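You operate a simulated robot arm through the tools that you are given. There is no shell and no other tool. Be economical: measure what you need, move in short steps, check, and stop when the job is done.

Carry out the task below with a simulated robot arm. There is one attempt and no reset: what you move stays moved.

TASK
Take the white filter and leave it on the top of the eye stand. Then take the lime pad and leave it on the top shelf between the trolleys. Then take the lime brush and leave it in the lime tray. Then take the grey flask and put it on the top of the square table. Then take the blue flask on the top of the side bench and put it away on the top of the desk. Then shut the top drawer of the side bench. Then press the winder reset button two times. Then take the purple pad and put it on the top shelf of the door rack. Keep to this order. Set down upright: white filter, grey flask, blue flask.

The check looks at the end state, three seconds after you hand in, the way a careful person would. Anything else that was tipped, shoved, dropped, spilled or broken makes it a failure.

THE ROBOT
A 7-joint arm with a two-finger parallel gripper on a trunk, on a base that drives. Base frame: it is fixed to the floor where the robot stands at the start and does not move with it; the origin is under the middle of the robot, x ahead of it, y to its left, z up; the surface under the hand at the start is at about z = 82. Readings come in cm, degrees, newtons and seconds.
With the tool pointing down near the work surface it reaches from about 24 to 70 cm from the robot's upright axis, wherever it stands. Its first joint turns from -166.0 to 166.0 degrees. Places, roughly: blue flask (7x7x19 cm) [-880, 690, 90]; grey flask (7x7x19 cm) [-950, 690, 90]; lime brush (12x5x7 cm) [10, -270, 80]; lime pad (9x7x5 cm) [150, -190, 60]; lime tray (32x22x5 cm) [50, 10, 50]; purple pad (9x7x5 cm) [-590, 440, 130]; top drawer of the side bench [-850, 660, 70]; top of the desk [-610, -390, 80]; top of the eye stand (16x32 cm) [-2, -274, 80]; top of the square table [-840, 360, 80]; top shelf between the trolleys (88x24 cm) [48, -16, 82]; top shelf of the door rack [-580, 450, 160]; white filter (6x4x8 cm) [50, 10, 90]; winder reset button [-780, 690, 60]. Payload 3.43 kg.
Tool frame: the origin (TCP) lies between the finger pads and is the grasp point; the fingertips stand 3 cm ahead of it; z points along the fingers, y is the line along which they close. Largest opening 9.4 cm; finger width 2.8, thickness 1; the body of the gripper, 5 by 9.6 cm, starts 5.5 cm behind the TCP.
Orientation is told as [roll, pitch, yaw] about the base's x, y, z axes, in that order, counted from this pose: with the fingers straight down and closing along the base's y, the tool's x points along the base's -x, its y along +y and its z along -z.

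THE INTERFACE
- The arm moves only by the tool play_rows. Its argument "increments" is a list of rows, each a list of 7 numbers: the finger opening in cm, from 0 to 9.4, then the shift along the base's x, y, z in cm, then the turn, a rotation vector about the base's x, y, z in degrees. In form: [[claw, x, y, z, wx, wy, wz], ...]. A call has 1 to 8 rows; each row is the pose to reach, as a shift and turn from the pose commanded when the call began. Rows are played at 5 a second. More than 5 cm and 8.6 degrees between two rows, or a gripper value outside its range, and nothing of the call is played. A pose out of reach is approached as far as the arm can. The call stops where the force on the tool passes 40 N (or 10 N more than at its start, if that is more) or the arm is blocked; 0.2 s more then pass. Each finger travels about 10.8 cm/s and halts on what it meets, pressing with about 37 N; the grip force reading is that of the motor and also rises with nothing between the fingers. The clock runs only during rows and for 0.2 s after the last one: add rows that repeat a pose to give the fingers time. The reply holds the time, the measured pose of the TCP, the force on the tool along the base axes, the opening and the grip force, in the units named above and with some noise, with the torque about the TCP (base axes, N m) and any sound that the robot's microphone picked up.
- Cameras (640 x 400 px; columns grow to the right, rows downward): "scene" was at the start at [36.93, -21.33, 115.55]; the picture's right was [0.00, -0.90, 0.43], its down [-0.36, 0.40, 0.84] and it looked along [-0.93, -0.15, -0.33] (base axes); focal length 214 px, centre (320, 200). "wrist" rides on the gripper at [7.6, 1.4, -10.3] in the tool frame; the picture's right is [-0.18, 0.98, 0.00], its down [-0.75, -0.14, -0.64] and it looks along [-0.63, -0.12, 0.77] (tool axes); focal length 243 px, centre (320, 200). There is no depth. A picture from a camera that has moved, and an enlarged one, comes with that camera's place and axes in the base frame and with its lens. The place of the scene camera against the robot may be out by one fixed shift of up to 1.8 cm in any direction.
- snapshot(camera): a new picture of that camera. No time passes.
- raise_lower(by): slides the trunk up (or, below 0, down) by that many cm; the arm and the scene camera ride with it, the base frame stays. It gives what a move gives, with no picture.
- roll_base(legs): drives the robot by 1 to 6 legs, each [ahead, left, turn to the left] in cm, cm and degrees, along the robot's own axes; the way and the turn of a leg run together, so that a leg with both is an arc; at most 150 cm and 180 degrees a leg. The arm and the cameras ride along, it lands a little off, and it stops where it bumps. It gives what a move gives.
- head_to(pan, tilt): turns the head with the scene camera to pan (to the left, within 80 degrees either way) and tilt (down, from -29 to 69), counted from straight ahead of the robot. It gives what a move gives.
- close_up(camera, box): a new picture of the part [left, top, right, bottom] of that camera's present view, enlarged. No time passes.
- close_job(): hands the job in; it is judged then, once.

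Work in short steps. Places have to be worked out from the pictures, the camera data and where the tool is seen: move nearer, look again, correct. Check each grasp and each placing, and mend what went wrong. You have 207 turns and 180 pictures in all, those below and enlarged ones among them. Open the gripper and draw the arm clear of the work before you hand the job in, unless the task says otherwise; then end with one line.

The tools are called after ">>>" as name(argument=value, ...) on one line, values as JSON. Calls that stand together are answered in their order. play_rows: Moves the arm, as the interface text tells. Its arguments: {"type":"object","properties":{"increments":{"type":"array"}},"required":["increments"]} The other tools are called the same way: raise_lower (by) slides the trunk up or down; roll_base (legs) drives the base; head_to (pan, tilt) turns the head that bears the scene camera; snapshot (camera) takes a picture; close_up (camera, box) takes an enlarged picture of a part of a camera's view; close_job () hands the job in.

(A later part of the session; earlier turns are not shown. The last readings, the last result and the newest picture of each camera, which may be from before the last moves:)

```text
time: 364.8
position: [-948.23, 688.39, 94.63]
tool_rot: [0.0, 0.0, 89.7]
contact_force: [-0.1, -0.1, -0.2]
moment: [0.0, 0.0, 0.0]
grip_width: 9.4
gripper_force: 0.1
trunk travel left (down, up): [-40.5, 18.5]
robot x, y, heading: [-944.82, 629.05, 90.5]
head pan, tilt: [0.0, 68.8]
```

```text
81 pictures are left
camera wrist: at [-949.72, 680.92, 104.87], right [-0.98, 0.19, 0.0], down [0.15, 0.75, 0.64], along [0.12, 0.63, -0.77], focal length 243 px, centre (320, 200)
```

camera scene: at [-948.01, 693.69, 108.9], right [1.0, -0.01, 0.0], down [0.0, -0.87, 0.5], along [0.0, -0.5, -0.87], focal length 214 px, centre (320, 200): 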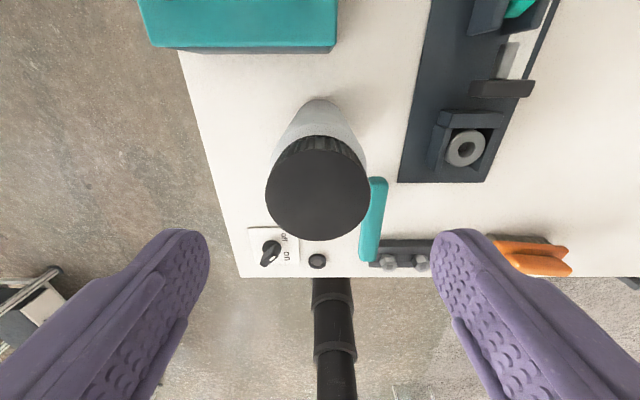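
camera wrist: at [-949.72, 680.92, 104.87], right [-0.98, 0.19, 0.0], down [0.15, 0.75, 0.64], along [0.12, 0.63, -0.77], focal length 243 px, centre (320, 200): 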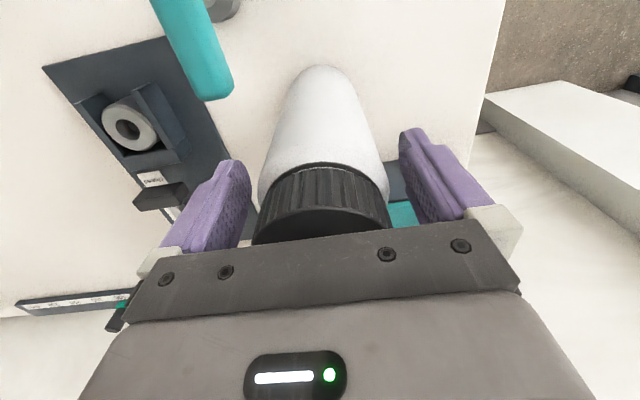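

No contact; fingers around cap/shoulder. Closing and reading.

>>> play_rows(increments=[[7, 0, 0, 0, 0, 0, 0], [4, 0, 0, 0, 0, 0, 0], [4, 0, 0, 0, 0, 0, 0], [4, 0, 0, 0, 0, 0, 0], [4, 0, 0, 0, 0, 0, 0]])

>>> play_rows(increments=[[4, 0, 0, 2, 0, 0, 0], [4, 0, 0, 6, 0, 0, 0], [4, 0, 0, 11, 0, 0, 0], [4, 0, 0, 16, 0, 0, 0], [4, 0, 0, 21, 0, 0, 0], [4, 0, 0, 21, 0, 0, 0]])

>>> snapshot(camera="wrist")

```text
time: 366.0
position: [-948.37, 688.47, 94.55]
tool_rot: [0.0, 0.0, 89.6]
contact_force: [-0.2, -0.5, -0.5]
moment: [0.0, 0.06, -0.01]
grip_width: 6.97
gripper_force: 37.1
trunk travel left (down, up): [-40.5, 18.5]
robot x, y, heading: [-944.64, 628.78, 90.4]
head pan, tilt: [0.0, 68.8]
```

```text
time: 367.4
position: [-948.42, 688.53, 115.63]
tool_rot: [-0.1, 0.2, 89.7]
contact_force: [0.0, -0.4, -2.9]
moment: [-0.02, -0.01, 0.02]
grip_width: 7.0
gripper_force: 37.2
trunk travel left (down, up): [-40.5, 18.5]
robot x, y, heading: [-944.55, 628.9, 90.6]
head pan, tilt: [0.0, 68.8]
```

```text
80 pictures are left
camera wrist: at [-949.96, 680.92, 125.73], right [-0.98, 0.19, 0.0], down [0.15, 0.75, 0.64], along [0.12, 0.63, -0.77], focal length 243 px, centre (320, 200)
```

wrist: 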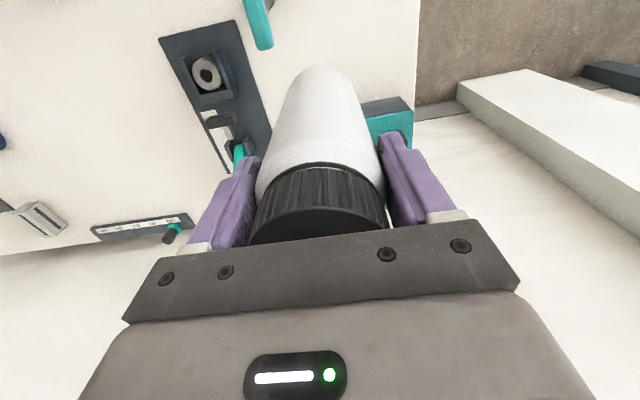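

Grey flask held firmly (7.0). I retract and drive to the north side of the square table.

>>> play_rows(increments=[[4, 1, -4.5, 0, 0, 0, 0], [4, 2, -9, 0, 0, 0, 0], [4, 3, -13.5, 0, 0, 0, 0], [4, 4, -18, 0, 0, 0, 0], [4, 4, -22.5, 0, 0, 0, 0], [4, 4, -25, 0, 0, 0, 0]])

>>> roll_base(legs=[[-85, 0, 0], [0, -104, 0], [0, 0, 180], [100, 0, 0]])

>>> head_to(pan=0, tilt=-29)

>>> snapshot(camera="scene")

```text
time: 368.8
position: [-944.48, 663.47, 115.57]
tool_rot: [0.0, 0.1, 89.7]
contact_force: [-0.5, -0.2, -2.5]
moment: [0.02, -0.01, 0.0]
grip_width: 7.01
gripper_force: 37.0
trunk travel left (down, up): [-40.5, 18.5]
robot x, y, heading: [-944.54, 628.45, 90.3]
head pan, tilt: [0.0, 68.8]
```

```text
time: 390.6
position: [-838.55, 405.39, 115.65]
tool_rot: [-0.1, 0.0, -90.2]
contact_force: [0.3, 0.5, -2.0]
moment: [0.04, 0.01, 0.01]
grip_width: 6.95
gripper_force: 36.7
trunk travel left (down, up): [-40.5, 18.5]
robot x, y, heading: [-838.57, 440.05, -89.3]
head pan, tilt: [0.0, 68.8]
```

```text
time: 392.3
position: [-838.53, 405.38, 115.56]
tool_rot: [0.0, 0.1, -90.2]
contact_force: [0.2, -0.3, -2.6]
moment: [0.02, 0.0, -0.05]
grip_width: 6.92
gripper_force: 36.6
trunk travel left (down, up): [-40.5, 18.5]
robot x, y, heading: [-838.82, 440.25, -89.5]
head pan, tilt: [0.0, -28.6]
```

```text
79 pictures are left
camera scene: at [-838.34, 389.32, 121.61], right [-1.0, 0.0, 0.0], down [0.0, 0.88, -0.48], along [0.0, -0.48, -0.88], focal length 214 px, centre (320, 200)
```

scene: 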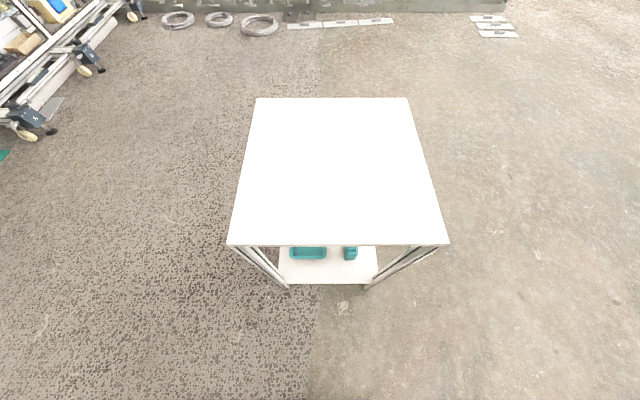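

Table top spans x −864..−820, y 332..375. I drive 24 ahead and extend to above [−841, 357].

>>> roll_base(legs=[[24, 0, 0]])

>>> play_rows(increments=[[4, -0.5, -4.5, 0, 0, 0, 0], [4, -1, -9, 0, 0, 0, 0], [4, -1.5, -13.5, 0, 0, 0, 0], [4, -2, -18, 0, 0, 0, 0], [4, -2.5, -22.5, 0, 0, 0, 0], [4, -2.5, -24, -4, 0, 0, 0], [4, -2.5, -24, -8, 0, 0, 0], [4, -2.5, -24, -8, 0, 0, 0]])

>>> snapshot(camera="wrist")

```text
time: 394.1
position: [-838.23, 381.56, 115.5]
tool_rot: [0.0, 0.2, -90.1]
contact_force: [0.4, 0.4, -3.2]
moment: [0.03, 0.0, 0.0]
grip_width: 6.92
gripper_force: 37.0
trunk travel left (down, up): [-40.5, 18.5]
robot x, y, heading: [-838.14, 416.21, -89.3]
head pan, tilt: [0.0, -28.6]
```

```text
time: 395.9
position: [-840.97, 357.78, 107.39]
tool_rot: [0.0, 0.1, -90.1]
contact_force: [-0.7, 0.3, -3.2]
moment: [-0.02, 0.0, 0.03]
grip_width: 6.95
gripper_force: 36.9
trunk travel left (down, up): [-40.5, 18.5]
robot x, y, heading: [-838.61, 416.4, -89.6]
head pan, tilt: [0.0, -28.6]
```

```text
78 pictures are left
camera wrist: at [-839.47, 365.38, 117.5], right [0.98, -0.19, 0.0], down [-0.14, -0.75, 0.64], along [-0.12, -0.63, -0.77], focal length 243 px, centre (320, 200)
```

wrist: 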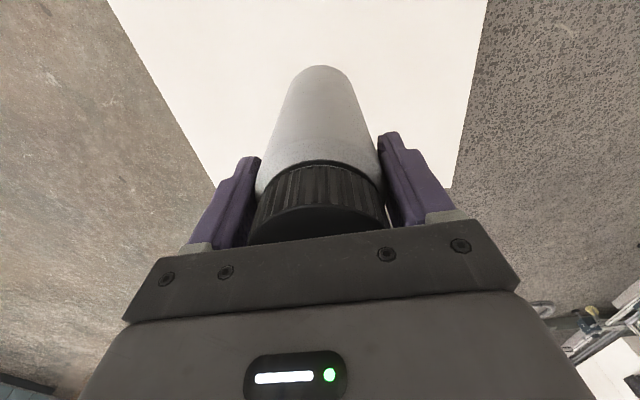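

Over the table centre. Lower to z≈96, then fine steps.

>>> play_rows(increments=[[4, 0, 0, -4, 0, 0, 0], [4, 0, 0, -8, 0, 0, 0], [4, 0, 0, -11, 0, 0, 0], [4, 0, 0, -11.6, 0, 0, 0], [4, 0, 0, -11.6, 0, 0, 0]])

>>> play_rows(increments=[[4, 0, 0, -0.4, 0, 0, 0], [4, 0, 0, -0.8, 0, 0, 0], [4, 0, 0, -1.1, 0, 0, 0], [4, 0, 0, -1.1, 0, 0, 0]])

```text
time: 397.1
position: [-840.81, 357.68, 95.93]
tool_rot: [0.0, 0.1, -90.1]
contact_force: [-0.2, -0.2, -3.1]
moment: [0.03, -0.03, 0.0]
grip_width: 6.96
gripper_force: 37.2
trunk travel left (down, up): [-40.5, 18.5]
robot x, y, heading: [-838.36, 416.41, -89.1]
head pan, tilt: [0.0, -28.6]
```

```text
time: 398.1
position: [-840.81, 357.77, 94.83]
tool_rot: [0.0, 0.1, -90.1]
contact_force: [1.1, 0.3, -2.3]
moment: [-0.02, -0.02, -0.02]
grip_width: 6.94
gripper_force: 36.6
trunk travel left (down, up): [-40.5, 18.5]
robot x, y, heading: [-838.44, 416.65, -89.4]
head pan, tilt: [0.0, -28.6]
```

>>> play_rows(increments=[[4, 0, 0, -0.3, 0, 0, 0], [4, 0, 0, -0.5, 0, 0, 0], [4, 0, 0, -0.5, 0, 0, 0]])

```text
time: 398.9
position: [-840.86, 357.64, 94.57]
tool_rot: [0.0, -0.2, -90.2]
contact_force: [-0.3, -5.6, 22.4]
moment: [-0.35, -0.04, 0.01]
grip_width: 6.94
gripper_force: 37.1
trunk travel left (down, up): [-40.5, 18.5]
robot x, y, heading: [-838.57, 416.21, -89.6]
head pan, tilt: [0.0, -28.6]
```

The flask stands on the table (22 N). I ease 0.2 cm up, open gently and rise.

>>> play_rows(increments=[[4, 0, 0, 0.25, 0, 0, 0], [7.5, 0, 0, 0.25, 0, 0, 0], [9.4, 0, 0, 0.25, 0, 0, 0], [9.4, 0, 0, 0.25, 0, 0, 0], [9.4, 0, 0, 5, 0, 0, 0], [9.4, 0, 0, 10, 0, 0, 0], [9.4, 0, 0, 15, 0, 0, 0], [9.4, 0, 0, 19, 0, 0, 0]])

>>> snapshot(camera="wrist")

```text
time: 400.7
position: [-840.76, 357.94, 113.52]
tool_rot: [0.0, 0.1, -90.1]
contact_force: [-0.1, 0.8, 0.4]
moment: [-0.01, -0.01, -0.01]
grip_width: 9.41
gripper_force: 0.1
trunk travel left (down, up): [-40.5, 18.5]
robot x, y, heading: [-838.58, 416.25, -89.4]
head pan, tilt: [0.0, -28.6]
```

```text
77 pictures are left
camera wrist: at [-839.21, 365.54, 123.75], right [0.98, -0.19, 0.0], down [-0.14, -0.75, 0.64], along [-0.12, -0.63, -0.77], focal length 243 px, centre (320, 200)
```

wrist: 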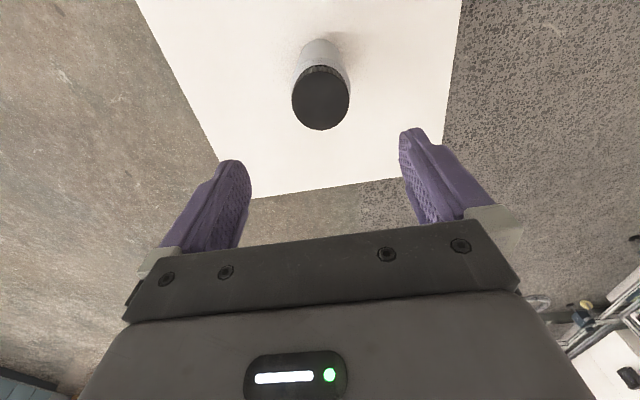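

Grey flask stands upright. I retract and go back to the bench, in front of the blue flask.

>>> play_rows(increments=[[9.4, 0.5, 4.5, 1, 0, 0, 0], [9.4, 1, 9, 2, 0, 0, 0], [9.4, 1.5, 13.5, 2, 0, 0, 0], [9.4, 2, 18, 2, 0, 0, 0], [9.4, 2.5, 22, 2, 0, 0, 0]])

>>> roll_base(legs=[[-140, 0, 0], [0, 0, -180], [60, 40, 0]])

>>> snapshot(camera="scene")

```text
time: 401.9
position: [-838.4, 379.72, 115.67]
tool_rot: [0.0, 0.1, -90.1]
contact_force: [0.2, 0.1, 0.5]
moment: [-0.05, -0.03, -0.01]
grip_width: 9.41
gripper_force: 0.1
trunk travel left (down, up): [-40.5, 18.5]
robot x, y, heading: [-838.53, 416.48, -89.4]
head pan, tilt: [0.0, -28.6]
```

```text
time: 419.8
position: [-873.99, 653.82, 115.7]
tool_rot: [0.0, 0.1, 86.0]
contact_force: [0.7, -0.3, -0.2]
moment: [-0.03, 0.02, 0.04]
grip_width: 9.4
gripper_force: 0.0
trunk travel left (down, up): [-40.5, 18.5]
robot x, y, heading: [-876.55, 616.97, 86.9]
head pan, tilt: [0.0, -28.6]
```

```text
76 pictures are left
camera scene: at [-872.65, 667.81, 121.59], right [1.0, -0.07, 0.0], down [-0.06, -0.88, -0.48], along [0.03, 0.48, -0.88], focal length 214 px, centre (320, 200)
```

scene: 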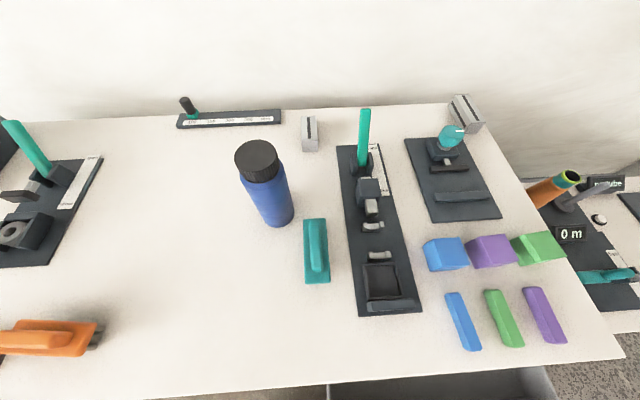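

Blue flask cap ≈[−880, 688]; the open drawer protrudes at x −872..−834. I shift left to x≈−900 to stay clear of it and move ahead a little.

>>> roll_base(legs=[[0, 24, 3], [12, 0, 0]])

>>> play_rows(increments=[[9.4, 4.5, 2, 0, 0, 0, 0], [9.4, 9, 4, 0, 0, 0, 0], [9.4, 13.5, 6, -2, 0, 0, 0], [9.4, 17, 9, -4, 0, 0, 0], [9.4, 17, 9, -4, 0, 0, 0]])

>>> snapshot(camera="wrist")

```text
time: 422.4
position: [-899.28, 666.68, 115.57]
tool_rot: [0.0, 0.1, 89.0]
contact_force: [0.2, 0.0, 0.2]
moment: [-0.04, -0.01, 0.02]
grip_width: 9.41
gripper_force: 0.0
trunk travel left (down, up): [-40.5, 18.5]
robot x, y, heading: [-899.74, 629.46, 89.4]
head pan, tilt: [0.0, -28.6]
```

```text
refused: row 3 steps farther than a row can; nothing moved
```

```text
75 pictures are left
camera wrist: at [-900.69, 659.24, 125.74], right [-0.98, 0.2, 0.0], down [0.16, 0.75, 0.64], along [0.13, 0.63, -0.77], focal length 243 px, centre (320, 200)
```

wrist: 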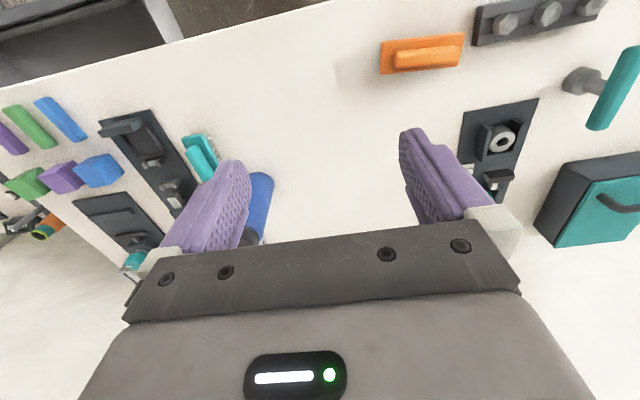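

I redo the move with smaller steps.

>>> play_rows(increments=[[9.4, 4, 2, 0, 0, 0, 0], [9.4, 8, 4, 0, 0, 0, 0], [9.4, 12, 6, -1, 0, 0, 0], [9.4, 16, 8, -2, 0, 0, 0], [9.4, 19, 10, -3, 0, 0, 0], [9.4, 19, 12, -5, 0, 0, 1], [9.4, 19, 12, -5, 0, 0, 1]])

>>> snapshot(camera="wrist")

```text
time: 424.0
position: [-880.12, 678.39, 110.7]
tool_rot: [0.0, -0.1, 89.9]
contact_force: [0.4, -0.5, 0.3]
moment: [0.03, 0.02, 0.02]
grip_width: 9.4
gripper_force: 0.1
trunk travel left (down, up): [-40.5, 18.5]
robot x, y, heading: [-899.82, 629.59, 89.4]
head pan, tilt: [0.0, -28.6]
```

```text
74 pictures are left
camera wrist: at [-881.45, 670.89, 120.85], right [-0.98, 0.19, 0.0], down [0.14, 0.75, 0.64], along [0.12, 0.63, -0.77], focal length 243 px, centre (320, 200)
```

wrist: 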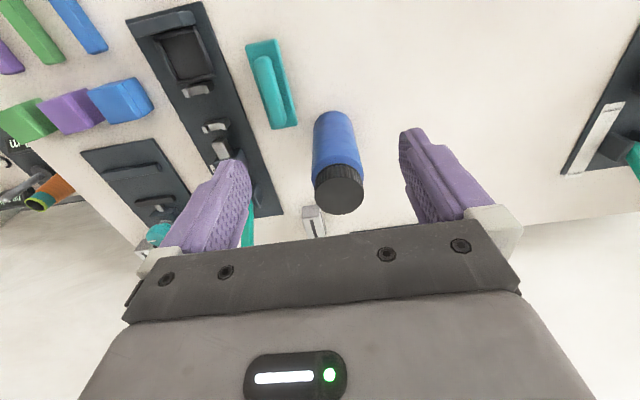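

Cap centre [−880.3, 687.7]. I tuck the head, centre, and descend to z≈94.6.

>>> head_to(pan=0, tilt=69)

>>> play_rows(increments=[[9.4, 0, 4.5, 0, 0, 0, 0], [9.4, -0.2, 9.3, 0, 0, 0, 0], [9.4, -0.2, 9.4, -4.5, 0, 0, 0], [9.4, -0.2, 9.4, -6, 0, 0, 0], [9.4, -0.2, 9.4, -6, 0, 0, 0]])

>>> snapshot(camera="wrist")

```text
time: 425.8
position: [-880.12, 678.51, 110.7]
tool_rot: [0.0, 0.2, 90.0]
contact_force: [-0.1, -1.0, 0.2]
moment: [-0.02, -0.01, -0.02]
grip_width: 9.4
gripper_force: 0.0
trunk travel left (down, up): [-40.5, 18.5]
robot x, y, heading: [-900.26, 629.25, 89.5]
head pan, tilt: [0.0, 68.8]
```

```text
time: 426.9
position: [-880.43, 688.18, 104.55]
tool_rot: [0.0, 0.1, 89.9]
contact_force: [0.5, -0.4, -0.6]
moment: [0.04, -0.01, -0.01]
grip_width: 9.38
gripper_force: 0.0
trunk travel left (down, up): [-40.5, 18.5]
robot x, y, heading: [-899.9, 629.43, 89.6]
head pan, tilt: [0.0, 68.8]
```

```text
73 pictures are left
camera wrist: at [-881.74, 680.61, 114.82], right [-0.98, 0.19, 0.0], down [0.14, 0.75, 0.64], along [0.12, 0.63, -0.77], focal length 243 px, centre (320, 200)
```

wrist: 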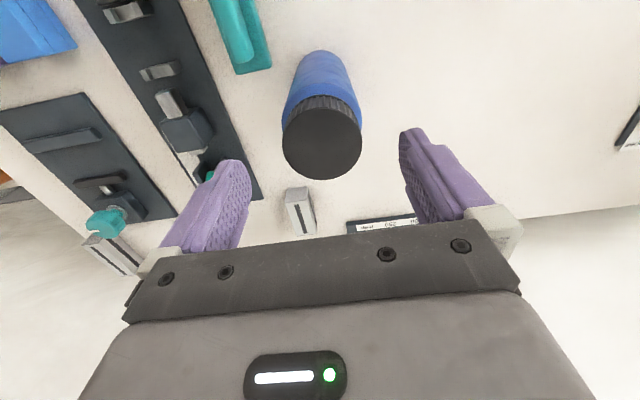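

Well centred. Descend 10 cm, close, and check.

>>> play_rows(increments=[[9.4, 0, 0, -4, 0, 0, 0], [9.4, 0, 0, -8, 0, 0, 0], [9.4, 0, 0, -10, 0, 0, 0], [9.4, 0, 0, -10, 0, 0, 0], [6, 0, 0, -10, 0, 0, 0], [4, 0, 0, -10, 0, 0, 0], [4, 0, 0, -10, 0, 0, 0], [4, 0, 0, -10, 0, 0, 0]])

>>> play_rows(increments=[[4, 0, 0, 3, 0, 0, 0], [4, 0, 0, 8, 0, 0, 0], [4, 0, 0, 13, 0, 0, 0], [4, 0, 0, 18, 0, 0, 0], [4, 0, 0, 22, 0, 0, 0], [4, 0, 0, 22, 0, 0, 0]])

>>> snapshot(camera="wrist")

```text
time: 428.8
position: [-880.15, 688.0, 94.57]
tool_rot: [-0.1, 0.1, 90.0]
contact_force: [-0.2, 0.7, 0.6]
moment: [0.04, 0.02, 0.06]
grip_width: 7.1
gripper_force: 37.5
trunk travel left (down, up): [-40.5, 18.5]
robot x, y, heading: [-899.63, 629.72, 89.6]
head pan, tilt: [0.0, 68.8]
```

```text
time: 430.1
position: [-880.31, 688.25, 116.56]
tool_rot: [0.0, 0.2, 89.9]
contact_force: [-0.3, -0.5, -3.4]
moment: [-0.03, -0.04, -0.01]
grip_width: 7.13
gripper_force: 37.6
trunk travel left (down, up): [-40.5, 18.5]
robot x, y, heading: [-899.79, 629.81, 89.4]
head pan, tilt: [0.0, 68.8]
```

```text
72 pictures are left
camera wrist: at [-881.59, 680.59, 126.78], right [-0.98, 0.19, 0.0], down [0.14, 0.76, 0.64], along [0.12, 0.63, -0.77], focal length 243 px, centre (320, 200)
```

wrist: 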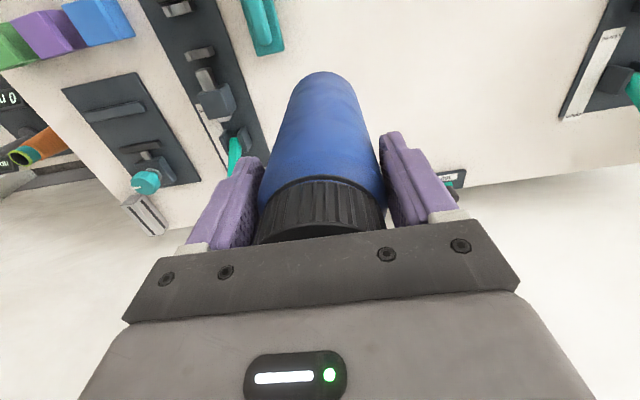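

Blue flask held (7.1). I retract and head back through the corridor toward the east aisle, on the way to the desk in the south.

>>> play_rows(increments=[[4, -3, -3.5, 0, 0, 0, 0], [4, -6, -7, 0, 0, 0, 0], [4, -9, -10.5, 0, 0, 0, 0], [4, -12, -14, 0, 0, 0, 0], [4, -15, -17.5, 0, 0, 0, 0], [4, -17, -21, 0, 0, 0, 0], [4, -19, -24, 0, 0, 0, 0]])

>>> roll_base(legs=[[-80, 0, 0], [0, 0, -132], [143, 0, 0], [143, 0, 0], [0, 0, 43]])

>>> head_to(pan=0, tilt=-29)

>>> snapshot(camera="scene")

```text
time: 431.8
position: [-899.74, 663.79, 116.87]
tool_rot: [0.0, 0.2, 89.8]
contact_force: [0.3, -0.3, -2.6]
moment: [-0.03, 0.03, 0.01]
grip_width: 7.11
gripper_force: 37.0
trunk travel left (down, up): [-40.5, 18.5]
robot x, y, heading: [-899.88, 630.25, 89.7]
head pan, tilt: [0.0, 68.8]
```

```text
time: 457.0
position: [-651.1, 358.08, 116.89]
tool_rot: [0.0, 0.1, 1.5]
contact_force: [-0.1, -0.2, -2.3]
moment: [0.0, 0.04, -0.02]
grip_width: 7.12
gripper_force: 37.0
trunk travel left (down, up): [-40.5, 18.5]
robot x, y, heading: [-685.33, 357.87, 1.1]
head pan, tilt: [0.0, 68.8]
```

```text
time: 458.7
position: [-651.19, 358.24, 116.91]
tool_rot: [0.0, 0.1, 1.5]
contact_force: [0.6, 0.2, -2.5]
moment: [-0.02, 0.0, -0.04]
grip_width: 7.12
gripper_force: 37.4
trunk travel left (down, up): [-40.5, 18.5]
robot x, y, heading: [-685.5, 357.58, 1.2]
head pan, tilt: [0.0, -28.6]
```

```text
71 pictures are left
camera scene: at [-635.88, 357.49, 122.84], right [0.03, -1.0, 0.0], down [-0.88, -0.02, -0.48], along [0.48, 0.01, -0.88], focal length 214 px, centre (320, 200)
```

scene: 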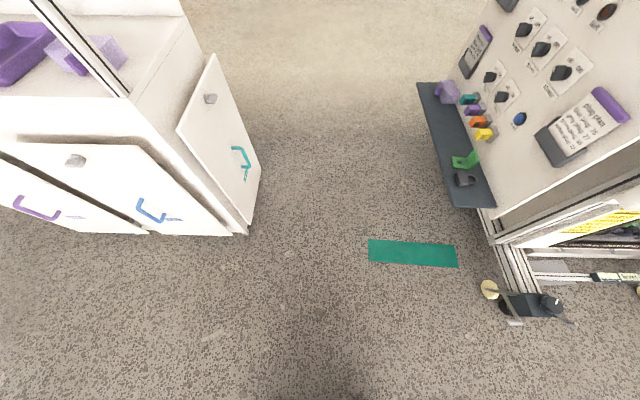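

Corridor visible between the rack's teal door and the control panel. I go back through along y≈353 as before.

>>> roll_base(legs=[[0, -4, -1.2], [145, 0, 0], [140, 0, 0]])

>>> roll_base(legs=[[0, 0, -90]])

>>> snapshot(camera="scene")

```text
time: 473.2
position: [-362.8, 338.43, 116.81]
tool_rot: [-0.1, 0.2, -2.9]
contact_force: [0.6, 0.9, -3.6]
moment: [-0.03, 0.04, 0.01]
grip_width: 7.11
gripper_force: 37.3
trunk travel left (down, up): [-40.5, 18.5]
robot x, y, heading: [-397.09, 340.72, -3.3]
head pan, tilt: [0.0, -28.6]
```

```text
time: 477.3
position: [-398.07, 306.13, 116.78]
tool_rot: [0.0, 0.1, -91.6]
contact_force: [1.4, -0.2, -2.2]
moment: [0.05, 0.02, -0.02]
grip_width: 7.12
gripper_force: 37.0
trunk travel left (down, up): [-40.5, 18.5]
robot x, y, heading: [-396.69, 340.13, -92.1]
head pan, tilt: [0.0, -28.6]
```

```text
70 pictures are left
camera scene: at [-398.33, 290.19, 122.85], right [-1.0, 0.03, 0.0], down [0.03, 0.88, -0.48], along [-0.01, -0.48, -0.88], focal length 214 px, centre (320, 200)
```

scene: 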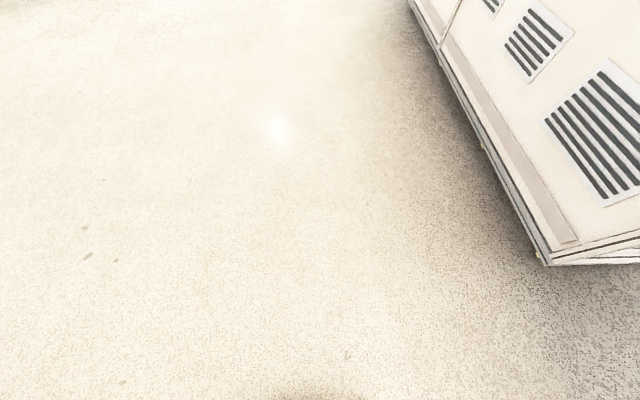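

Machine front is a straight line at x≈−523; aisle ahead is clear. I drive south along x≈−395.

>>> roll_base(legs=[[145, 0, 2], [145, 0, 0], [145, 0, 0]])

>>> snapshot(camera="scene")

```text
time: 498.1
position: [-396.62, -127.85, 116.85]
tool_rot: [0.1, 0.0, -90.5]
contact_force: [0.0, 0.0, -3.7]
moment: [0.03, -0.01, -0.03]
grip_width: 7.12
gripper_force: 37.5
trunk travel left (down, up): [-40.5, 18.5]
robot x, y, heading: [-395.54, -93.85, -90.7]
head pan, tilt: [0.0, -28.6]
```

```text
69 pictures are left
camera scene: at [-396.45, -143.92, 122.83], right [-1.0, 0.01, 0.0], down [0.01, 0.88, -0.48], along [0.0, -0.48, -0.88], focal length 214 px, centre (320, 200)
```

scene: 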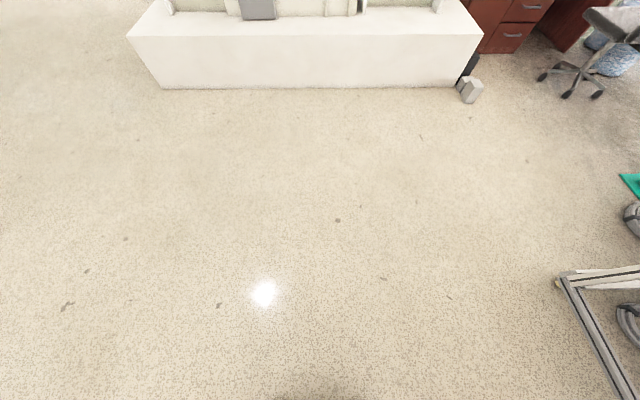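

A white low wall stands at y≈−329 (x −523..−251); the wooden desk is right of it. I drive to about [−505, −234] and look.

>>> roll_base(legs=[[138, 0, 0], [0, -110, 0]])

>>> snapshot(camera="scene")

```text
time: 510.3
position: [-508.92, -265.54, 116.91]
tool_rot: [0.0, 0.2, -89.6]
contact_force: [-0.6, -0.1, -2.4]
moment: [0.03, 0.0, 0.02]
grip_width: 7.12
gripper_force: 36.5
trunk travel left (down, up): [-40.5, 18.5]
robot x, y, heading: [-509.04, -231.1, -90.0]
head pan, tilt: [0.0, -28.6]
```

```text
68 pictures are left
camera scene: at [-508.53, -281.57, 122.84], right [-1.0, -0.01, 0.0], down [-0.01, 0.88, -0.48], along [0.0, -0.48, -0.88], focal length 214 px, centre (320, 200)
```

scene: 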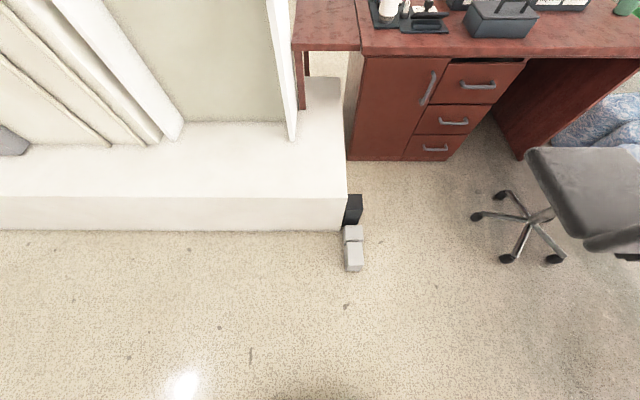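

Desk front edge y≈−364 with some items; a small doorstop on the floor at [−530, −316] and chair casters at x<−606. I approach along x≈−568 to y≈−285 and look at the desk top.

>>> roll_base(legs=[[0, -59, 0], [52, 0, 0]])

>>> snapshot(camera="scene")

>>> snapshot(camera="wrist")

```text
time: 516.3
position: [-567.28, -317.21, 116.92]
tool_rot: [0.1, 0.2, -89.2]
contact_force: [-0.7, -0.9, -2.6]
moment: [0.06, -0.01, -0.02]
grip_width: 7.13
gripper_force: 37.3
trunk travel left (down, up): [-40.5, 18.5]
robot x, y, heading: [-567.52, -282.96, -89.6]
head pan, tilt: [0.0, -28.6]
```

```text
67 pictures are left
camera scene: at [-566.81, -333.28, 122.81], right [-1.0, -0.01, 0.0], down [-0.01, 0.88, -0.48], along [0.01, -0.48, -0.88], focal length 214 px, centre (320, 200)
```

scene: 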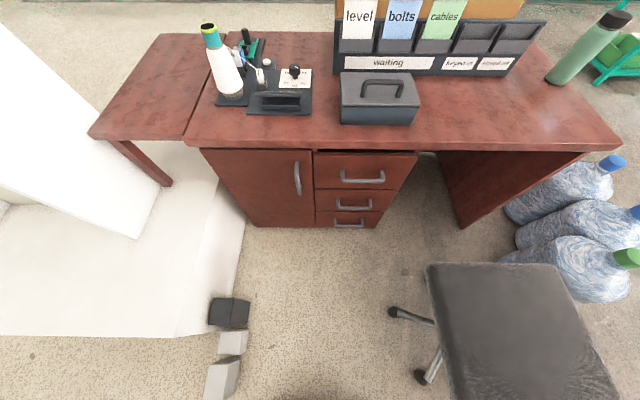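

```text
66 pictures are left
camera wrist: at [-565.87, -309.58, 127.01], right [0.99, -0.17, 0.0], down [-0.13, -0.76, 0.64], along [-0.11, -0.63, -0.77], focal length 243 px, centre (320, 200)
```

wrist: 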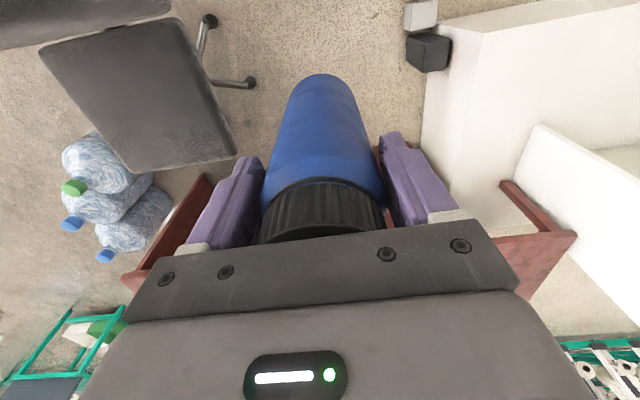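

Desk has free space right of the toolbox: about [−606, −382] (toolbox right edge x≈−595). I drive 46 cm ahead, staying between doorstop and chair.

>>> roll_base(legs=[[46, 0, 0]])

>>> snapshot(camera="scene")

```text
time: 519.0
position: [-566.37, -363.01, 116.93]
tool_rot: [0.0, 0.3, -88.8]
contact_force: [-0.6, 0.5, -2.9]
moment: [0.06, -0.04, -0.01]
grip_width: 7.1
gripper_force: 36.8
trunk travel left (down, up): [-40.5, 18.5]
robot x, y, heading: [-567.14, -328.58, -89.3]
head pan, tilt: [0.0, -28.6]
```

```text
65 pictures are left
camera scene: at [-565.87, -379.15, 122.8], right [-1.0, -0.02, 0.0], down [-0.02, 0.88, -0.48], along [0.01, -0.48, -0.88], focal length 214 px, centre (320, 200)
```

scene: 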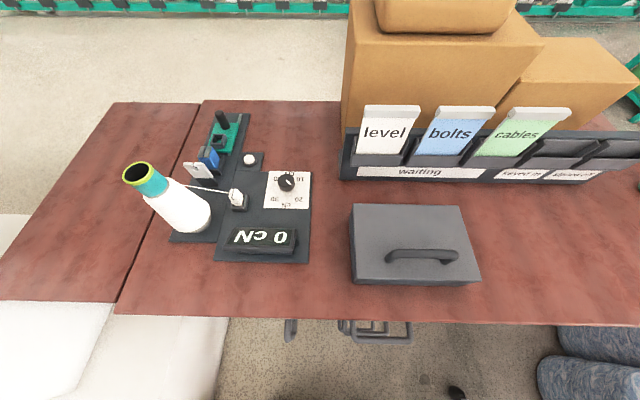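

The desk top is lower than assumed (z≈73.5), front edge y≈−378. Free spot right of the toolbox: [−600, −386]. I tuck the head and swing the flask there at height.

>>> head_to(pan=0, tilt=40)

>>> play_rows(increments=[[4, -4, -2.5, 0, 0, 0, 0], [4, -8, -5, 0, 0, 0, 0], [4, -12, -7.5, 0, 0, 0, 0], [4, -16, -10, 0, 0, 0, 0], [4, -20, -12.5, 0, 0, 0, 0], [4, -24, -15, 0, 0, 0, 0], [4, -28, -17.5, 0, 0, 0, 0], [4, -32, -20, 0, 0, 0, 0]])

>>> play_rows(increments=[[4, -1.5, -3, -2, 0, 0, 0], [4, -1.5, -3, -6, 0, 0, 0], [4, -1.5, -3, -10, 0, 0, 0], [4, -1.5, -3, -10, 0, 0, 0]])

>>> snapshot(camera="wrist")

>>> snapshot(camera="scene")

```text
time: 520.4
position: [-566.37, -363.08, 116.86]
tool_rot: [0.1, 0.3, -88.9]
contact_force: [0.6, -0.1, -2.4]
moment: [0.05, -0.03, 0.01]
grip_width: 7.11
gripper_force: 36.6
trunk travel left (down, up): [-40.5, 18.5]
robot x, y, heading: [-566.94, -328.81, -89.2]
head pan, tilt: [0.0, 40.0]
```

```text
time: 522.2
position: [-598.76, -383.08, 116.73]
tool_rot: [0.1, 0.2, -88.8]
contact_force: [-0.2, 0.3, -1.7]
moment: [0.05, 0.0, 0.02]
grip_width: 7.11
gripper_force: 36.8
trunk travel left (down, up): [-40.5, 18.5]
robot x, y, heading: [-566.93, -328.93, -89.2]
head pan, tilt: [0.0, 40.0]
```

```text
time: 523.2
position: [-599.94, -386.01, 106.81]
tool_rot: [0.0, 0.2, -88.8]
contact_force: [0.5, 0.1, -3.1]
moment: [0.05, 0.06, 0.03]
grip_width: 7.13
gripper_force: 37.2
trunk travel left (down, up): [-40.5, 18.5]
robot x, y, heading: [-566.86, -328.65, -89.2]
head pan, tilt: [0.0, 40.0]
```

```text
64 pictures are left
camera wrist: at [-598.55, -378.25, 116.93], right [0.99, -0.16, 0.0], down [-0.13, -0.76, 0.64], along [-0.1, -0.63, -0.77], focal length 243 px, centre (320, 200)
```

wrist: 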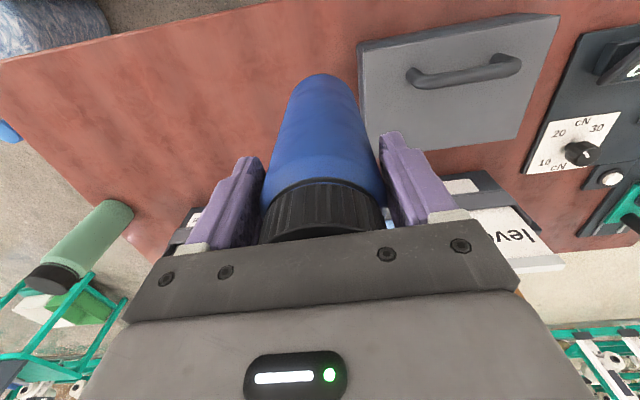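

```text
63 pictures are left
camera scene: at [-599.53, -391.59, 110.97], right [-1.0, -0.02, 0.0], down [-0.02, 0.76, 0.64], along [-0.01, 0.64, -0.76], focal length 214 px, centre (320, 200)
```

scene: 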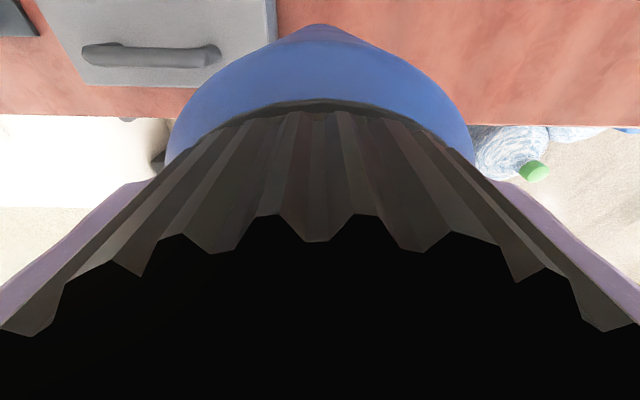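

Toolbox's edge is at x≈−594.5, too near for opening the fingers. I shift 4.5 cm further right (x≈−604.5) and lower to z≈92.

>>> play_rows(increments=[[4, -4.5, 0, 0, 0, 0, 0], [4, -4.5, 0, -4, 0, 0, 0], [4, -4.5, 0, -8, 0, 0, 0], [4, -4.5, 0, -12, 0, 0, 0], [4, -4.5, 0, -15, 0, 0, 0], [4, -4.5, 0, -15, 0, 0, 0]])

>>> snapshot(camera="wrist")

```text
time: 524.6
position: [-603.77, -385.31, 91.97]
tool_rot: [0.1, 0.3, -88.8]
contact_force: [-0.6, -0.1, -2.9]
moment: [0.0, 0.0, 0.04]
grip_width: 7.1
gripper_force: 37.0
out of reach, approached as far as the arm can: row 5, 6
trunk travel left (down, up): [-40.5, 18.5]
robot x, y, heading: [-566.98, -328.67, -88.9]
head pan, tilt: [0.0, 40.0]
```

```text
62 pictures are left
camera wrist: at [-602.43, -377.53, 102.15], right [0.99, -0.16, 0.0], down [-0.13, -0.76, 0.64], along [-0.1, -0.63, -0.77], focal length 243 px, centre (320, 200)
```

wrist: 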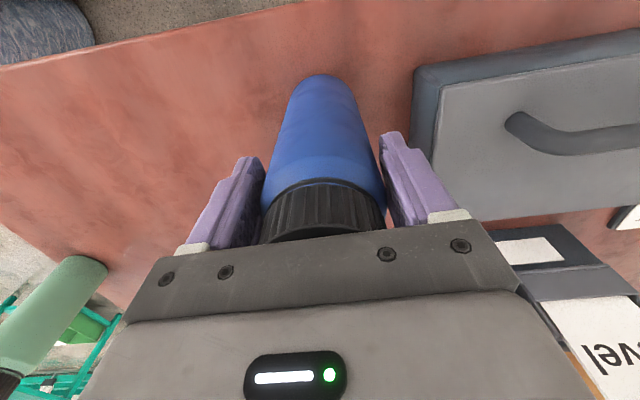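

At the arm's reach limit, so I lower with the trunk: 3 cm, then small steps.

>>> raise_lower(by=-3)

>>> raise_lower(by=-0.4)

```text
time: 525.4
position: [-603.69, -385.14, 89.48]
tool_rot: [-0.3, -0.3, -88.8]
contact_force: [1.1, -1.9, 38.4]
moment: [-1.01, 0.04, -0.01]
grip_width: 7.13
gripper_force: 37.2
trunk travel left (down, up): [-37.5, 21.5]
robot x, y, heading: [-566.8, -328.83, -88.9]
head pan, tilt: [0.0, 40.0]
```

```text
time: 525.7
position: [-603.9, -385.36, 89.48]
tool_rot: [-0.3, -0.5, -88.8]
contact_force: [3.3, 4.7, 18.1]
moment: [0.52, -0.45, 0.03]
grip_width: 7.14
gripper_force: 36.8
trunk travel left (down, up): [-37.4, 21.6]
robot x, y, heading: [-566.88, -328.8, -89.1]
head pan, tilt: [0.0, 40.0]
stopped: the force on the tool passed its limit at 52 N (the readings are from after the stop); the commanded pose is now the measured one
```

Contact: flask stands on the desk (z≈74.9). I relieve 0.3 cm, open, and rise with the trunk.

>>> raise_lower(by=0.3)

>>> play_rows(increments=[[7.3, 0, 0, 0, 0, 0, 0], [9.4, 0, 0, 0, 0, 0, 0], [9.4, 0, 0, 0, 0, 0, 0], [9.4, 0, 0, 0, 0, 0, 0]])

>>> raise_lower(by=18)

>>> snapshot(camera="wrist")

```text
time: 526.2
position: [-603.93, -385.39, 89.6]
tool_rot: [-0.1, -0.2, -88.8]
contact_force: [-1.0, -1.6, 3.5]
moment: [-0.44, 0.12, -0.01]
grip_width: 7.13
gripper_force: 36.8
trunk travel left (down, up): [-37.7, 21.3]
robot x, y, heading: [-567.36, -328.88, -89.0]
head pan, tilt: [0.0, 40.0]
```

```text
time: 527.2
position: [-603.91, -385.42, 89.63]
tool_rot: [-0.1, -0.2, -88.8]
contact_force: [0.3, 0.2, 4.0]
moment: [-0.01, -0.07, 0.01]
grip_width: 9.42
gripper_force: 0.1
trunk travel left (down, up): [-37.7, 21.3]
robot x, y, heading: [-567.03, -329.1, -89.2]
head pan, tilt: [0.0, 40.0]
```

```text
time: 529.2
position: [-603.96, -385.37, 107.49]
tool_rot: [-0.1, -0.2, -88.8]
contact_force: [0.3, 0.7, -0.5]
moment: [0.05, -0.02, 0.0]
grip_width: 9.39
gripper_force: 0.1
trunk travel left (down, up): [-55.7, 3.3]
robot x, y, heading: [-566.86, -329.07, -89.2]
head pan, tilt: [0.0, 40.0]
```

```text
61 pictures are left
camera wrist: at [-602.53, -377.72, 117.67], right [0.99, -0.16, 0.0], down [-0.12, -0.75, 0.64], along [-0.11, -0.64, -0.76], focal length 243 px, centre (320, 200)
```

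wrist: 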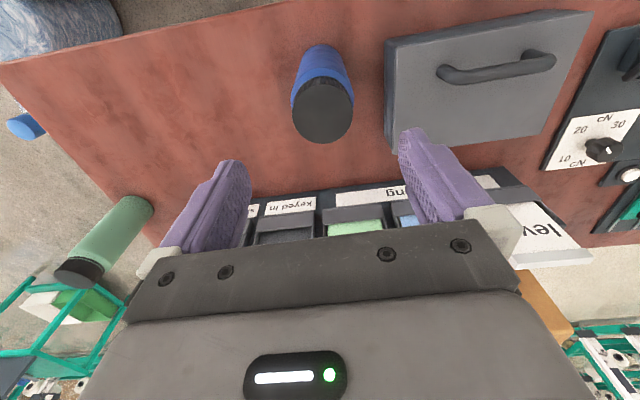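

Blue flask upright on the desk. I retract the arm and drive back: out of the desk area and north to the corridor.

>>> play_rows(increments=[[9.4, 4, 2.5, 1, 0, 0, 0], [9.4, 8, 5, 2, 0, 0, 0], [9.4, 12, 7.5, 2, 0, 0, 0], [9.4, 16, 10, 2, 0, 0, 0], [9.4, 20, 12.5, 2, 0, 0, 0], [9.4, 24, 15, 2, 0, 0, 0], [9.4, 28, 17.5, 2, 0, 0, 0], [9.4, 32, 20, 2, 0, 0, 0]])

>>> roll_base(legs=[[-96, 0, 0], [0, 145, 0], [0, 25, 0], [0, 0, -180], [145, 0, 0], [145, 0, 0]])

>>> roll_base(legs=[[145, 0, 0], [135, 0, 0], [0, 0, 90]])

>>> head_to(pan=0, tilt=-29)

>>> snapshot(camera="scene")

```text
time: 531.0
position: [-574.13, -392.73, 100.17]
tool_rot: [-0.3, -0.1, -88.9]
contact_force: [0.7, -0.3, 0.0]
moment: [0.05, 0.12, 0.01]
grip_width: 9.39
gripper_force: 0.0
out of reach, approached as far as the arm can: row 1, 2, 3, 4, 5, 6, 7, 8
trunk travel left (down, up): [-55.7, 3.3]
robot x, y, heading: [-567.08, -329.21, -89.5]
head pan, tilt: [0.0, 40.0]
```

```text
time: 565.1
position: [-419.25, 127.67, 100.07]
tool_rot: [-0.2, 0.0, 94.5]
contact_force: [0.3, -0.1, -0.2]
moment: [-0.02, 0.0, -0.02]
grip_width: 9.43
gripper_force: 0.0
trunk travel left (down, up): [-55.7, 3.3]
robot x, y, heading: [-423.11, 63.55, 94.4]
head pan, tilt: [0.0, 40.0]
```

```text
time: 582.6
position: [-506.25, 350.72, 100.19]
tool_rot: [-0.2, 0.1, -177.7]
contact_force: [-0.1, 0.3, 0.6]
moment: [0.01, 0.01, 0.01]
grip_width: 9.4
gripper_force: 0.0
trunk travel left (down, up): [-55.7, 3.3]
robot x, y, heading: [-442.0, 344.61, -177.9]
head pan, tilt: [0.0, 40.0]
```

```text
time: 584.0
position: [-506.23, 350.73, 100.05]
tool_rot: [-0.1, -0.1, -177.8]
contact_force: [0.1, 0.8, -0.3]
moment: [0.04, -0.01, 0.03]
grip_width: 9.4
gripper_force: 0.0
trunk travel left (down, up): [-55.7, 3.3]
robot x, y, heading: [-442.34, 344.63, -177.8]
head pan, tilt: [0.0, -28.6]
```

```text
60 pictures are left
camera scene: at [-520.9, 349.1, 106.11], right [-0.04, 1.0, 0.0], down [0.88, 0.04, -0.48], along [-0.48, -0.02, -0.88], focal length 214 px, centre (320, 200)
```

scene: 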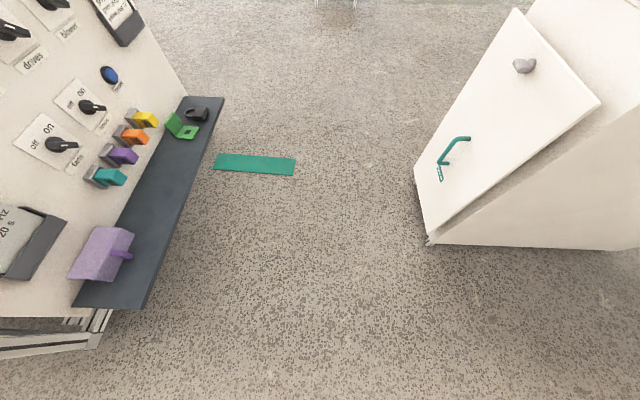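

The retract was limited by reach with the trunk raised, leaving the arm stretched. I lower the trunk, then pull the arm in before entering the corridor.

>>> raise_lower(by=-20)

>>> play_rows(increments=[[9.4, 4, -1, 2, 0, 0, 0], [9.4, 8, -2, 4, 0, 0, 0], [9.4, 12, -3, 7, 0, 0, 0], [9.4, 16, -4, 10, 0, 0, 0], [9.4, 20, -5, 13, 0, 0, 0], [9.4, 24, -5, 16, 0, 0, 0], [9.4, 27, -5, 19, 0, 0, 0], [9.4, 29, -5, 22, 0, 0, 0]])

```text
time: 586.1
position: [-506.17, 350.72, 80.05]
tool_rot: [-0.2, -0.1, -177.7]
contact_force: [-0.4, -0.5, 0.8]
moment: [0.0, 0.0, 0.01]
grip_width: 9.41
gripper_force: 0.0
trunk travel left (down, up): [-35.7, 23.3]
robot x, y, heading: [-442.35, 344.33, -178.0]
head pan, tilt: [0.0, -28.6]
```

```text
refused: row 3 steps farther than a row can; nothing moved
```

>>> play_rows(increments=[[9.4, 4, -1, 2, 0, 0, 0], [9.4, 8, -2, 4, 0, 0, 0], [9.4, 12, -3, 6, 0, 0, 0], [9.4, 16, -4, 8, 0, 0, 0], [9.4, 20, -5, 10, 0, 0, 0], [9.4, 24, -5, 13, 0, 0, 0], [9.4, 27, -5, 16, 0, 0, 0], [9.4, 29, -5, 20, 0, 0, 0]])

>>> roll_base(legs=[[0, -9, -2], [145, 0, 0], [110, 0, 0]])

>>> snapshot(camera="scene")

```text
time: 588.0
position: [-509.1, 345.9, 85.34]
tool_rot: [-0.2, 0.3, -177.7]
contact_force: [0.0, -0.4, -0.1]
moment: [0.01, 0.04, -0.02]
grip_width: 9.39
gripper_force: 0.1
out of reach, approached as far as the arm can: row 1, 2, 3, 4, 5, 6, 7, 8
trunk travel left (down, up): [-35.7, 23.3]
robot x, y, heading: [-442.28, 344.48, -177.9]
head pan, tilt: [0.0, -28.6]
```

```text
time: 601.0
position: [-762.41, 352.27, 85.5]
tool_rot: [-0.1, 0.2, -178.2]
contact_force: [0.7, 0.2, 0.3]
moment: [0.0, -0.01, 0.02]
grip_width: 9.41
gripper_force: 0.1
trunk travel left (down, up): [-35.7, 23.3]
robot x, y, heading: [-695.48, 350.29, -178.5]
head pan, tilt: [0.0, -28.6]
```

```text
59 pictures are left
camera scene: at [-777.11, 350.7, 91.48], right [-0.03, 1.0, 0.0], down [0.88, 0.03, -0.48], along [-0.48, -0.01, -0.88], focal length 214 px, centre (320, 200)
```

scene: 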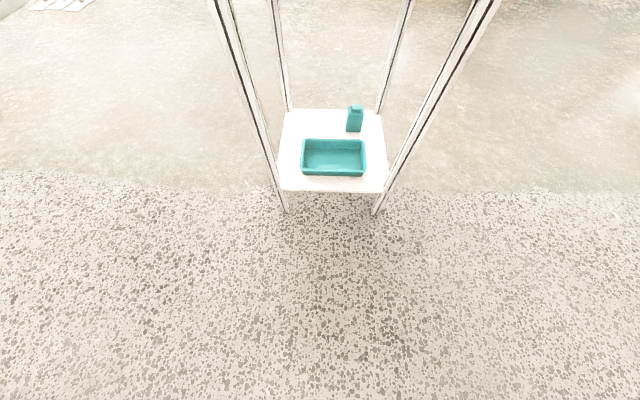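

The arm's motion solver seems stuck at full stretch. I back the base off from the table and try a pure short retract to see how it responds.

>>> roll_base(legs=[[-25, 0, 0]])

>>> play_rows(increments=[[9.4, 2, 0, 0, 0, 0, 0], [9.4, 4, 0, 0, 0, 0, 0], [9.4, 6, 0, 0, 0, 0, 0], [9.4, 8, 0, 0, 0, 0, 0]])

```text
time: 602.8
position: [-737.28, 353.38, 85.66]
tool_rot: [-0.1, 0.1, -178.8]
contact_force: [1.2, 0.6, 0.8]
moment: [-0.01, 0.0, 0.0]
grip_width: 9.4
gripper_force: 0.0
trunk travel left (down, up): [-35.7, 23.3]
robot x, y, heading: [-670.63, 350.45, -178.9]
head pan, tilt: [0.0, -28.6]
```

```text
time: 603.8
position: [-736.22, 353.64, 82.99]
tool_rot: [0.0, 0.2, -178.8]
contact_force: [-0.5, -0.5, -0.1]
moment: [-0.02, 0.01, 0.02]
grip_width: 9.39
gripper_force: 0.1
out of reach, approached as far as the arm can: row 1, 2, 3, 4
trunk travel left (down, up): [-35.7, 23.3]
robot x, y, heading: [-670.53, 350.7, -179.0]
head pan, tilt: [0.0, -28.6]
```

It seems stuck at elbow singularity. I try changing the tool tilt while pulling in, to bend the arm.

>>> play_rows(increments=[[9.4, 1, 0, 1, 0, 8, 0], [9.4, 2, 0, 2, 0, 16, 0], [9.4, 4, 0, 3, 0, 24, 0], [9.4, 7, 0, 4, 0, 32, 0], [9.4, 10, 0, 5, 0, 40, 0], [9.4, 14, 0, 6, 0, 48, 0], [9.4, 18, 0, 7, 0, 48, 0], [9.4, 18, 0, 7, 0, 48, 0]])

```text
time: 605.6
position: [-749.65, 355.57, 86.86]
tool_rot: [-1.6, -48.0, -178.0]
contact_force: [-0.2, -1.3, -0.3]
moment: [0.02, 0.01, 0.0]
grip_width: 9.4
gripper_force: 0.1
out of reach, approached as far as the arm can: row 1, 2, 3, 4, 5, 6, 7, 8
trunk travel left (down, up): [-35.7, 23.3]
robot x, y, heading: [-670.39, 350.49, -178.8]
head pan, tilt: [0.0, -28.6]
```

Still on the full-stretch sphere. I try a large upward move (tangential), which should let shoulder and elbow share the motion.

>>> play_rows(increments=[[9.4, 0, 0, 4.5, 0, 0, 0], [9.4, 0, 0, 9, 0, 0, 0], [9.4, 0, 0, 13.5, 0, 0, 0], [9.4, 0, 0, 18, 0, 0, 0], [9.4, 0, 0, 22.5, 0, 0, 0], [9.4, 0, 0, 27, 0, 0, 0], [9.4, 0, 0, 31.5, 0, 0, 0], [9.4, 0, 0, 31.5, 0, 0, 0]])

```text
time: 607.4
position: [-758.32, 356.97, 116.08]
tool_rot: [-1.6, -47.8, -178.0]
contact_force: [0.4, 0.0, -0.1]
moment: [0.01, 0.0, 0.02]
grip_width: 9.38
gripper_force: 0.0
out of reach, approached as far as the arm can: row 1, 2, 3, 4, 5, 6, 7, 8
trunk travel left (down, up): [-35.7, 23.3]
robot x, y, heading: [-670.68, 351.09, -178.8]
head pan, tilt: [0.0, -28.6]
```

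Now a large downward move combined with pulling in — the opposite tangential direction may bend the elbow.

>>> play_rows(increments=[[9.4, 1, 0, -4.5, 0, 0, 0], [9.4, 2, 0, -9, 0, 0, 0], [9.4, 3, 0, -13.5, 0, 0, 0], [9.4, 4, 0, -18, 0, 0, 0], [9.4, 6, 0, -22, 0, 0, 0], [9.4, 9, 0, -25, 0, 0, 0], [9.4, 12, 0, -28, 0, 0, 0], [9.4, 15, 0, -31, 0, 0, 0]])

```text
time: 609.2
position: [-749.54, 357.01, 86.81]
tool_rot: [-1.6, -47.7, -178.0]
contact_force: [-0.3, 0.5, 0.1]
moment: [0.02, 0.0, 0.02]
grip_width: 9.41
gripper_force: 0.1
out of reach, approached as far as the arm can: row 1, 2, 3, 4, 5, 6, 7, 8
trunk travel left (down, up): [-35.7, 23.3]
robot x, y, heading: [-670.49, 350.59, -178.7]
head pan, tilt: [0.0, -28.6]
```

I try tilting the tool backward (which should flex the elbow) while commanding the hand inward.

>>> play_rows(increments=[[9.4, 4.5, 0, -1, 0, -8, 0], [9.4, 9, 0, -2, 0, -16, 0], [9.4, 13.5, 0, -3, 0, -24, 0], [9.4, 18, 0, -3, 0, -32, 0], [9.4, 22.5, 0, -3, 0, -40, 0], [9.4, 27, 0, -3, 0, -48, 0], [9.4, 31.5, 0, -3, 0, -54, 0], [9.4, 36, 0, -3, 0, -60, 0]])

```text
time: 611.0
position: [-730.59, 359.63, 82.38]
tool_rot: [0.1, 12.2, -178.6]
contact_force: [1.2, -0.6, 0.6]
moment: [0.01, -0.01, 0.03]
grip_width: 9.42
gripper_force: 0.0
out of reach, approached as far as the arm can: row 1, 2, 3, 4, 5, 6, 7, 8
trunk travel left (down, up): [-35.7, 23.3]
robot x, y, heading: [-670.42, 350.6, -178.9]
head pan, tilt: [0.0, -28.6]
```

Still stuck. I try a sideways roll plus yaw with inward/up motion to shuffle the redundant joints out of the straight pose.

>>> play_rows(increments=[[9.4, 3, 2, 2, 5, 3, 5], [9.4, 6, 4, 4, 10, 6, 10], [9.4, 9, 5, 6, 15, 9, 15], [9.4, 12, 6, 8, 20, 12, 20], [9.4, 15, 6, 10, 25, 12, 25], [9.4, 18, 6, 12, 30, 12, 30], [9.4, 21, 6, 14, 30, 12, 30], [9.4, 24, 6, 16, 30, 12, 30]])

```text
time: 612.8
position: [-736.97, 368.12, 83.39]
tool_rot: [-31.9, 7.7, -153.5]
contact_force: [-0.3, 0.0, 0.7]
moment: [0.01, -0.02, 0.0]
grip_width: 9.38
gripper_force: 0.1
out of reach, approached as far as the arm can: row 1, 2, 3, 4, 5, 6, 7, 8
trunk travel left (down, up): [-35.7, 23.3]
robot x, y, heading: [-670.32, 350.86, -178.7]
head pan, tilt: [0.0, -28.6]
```

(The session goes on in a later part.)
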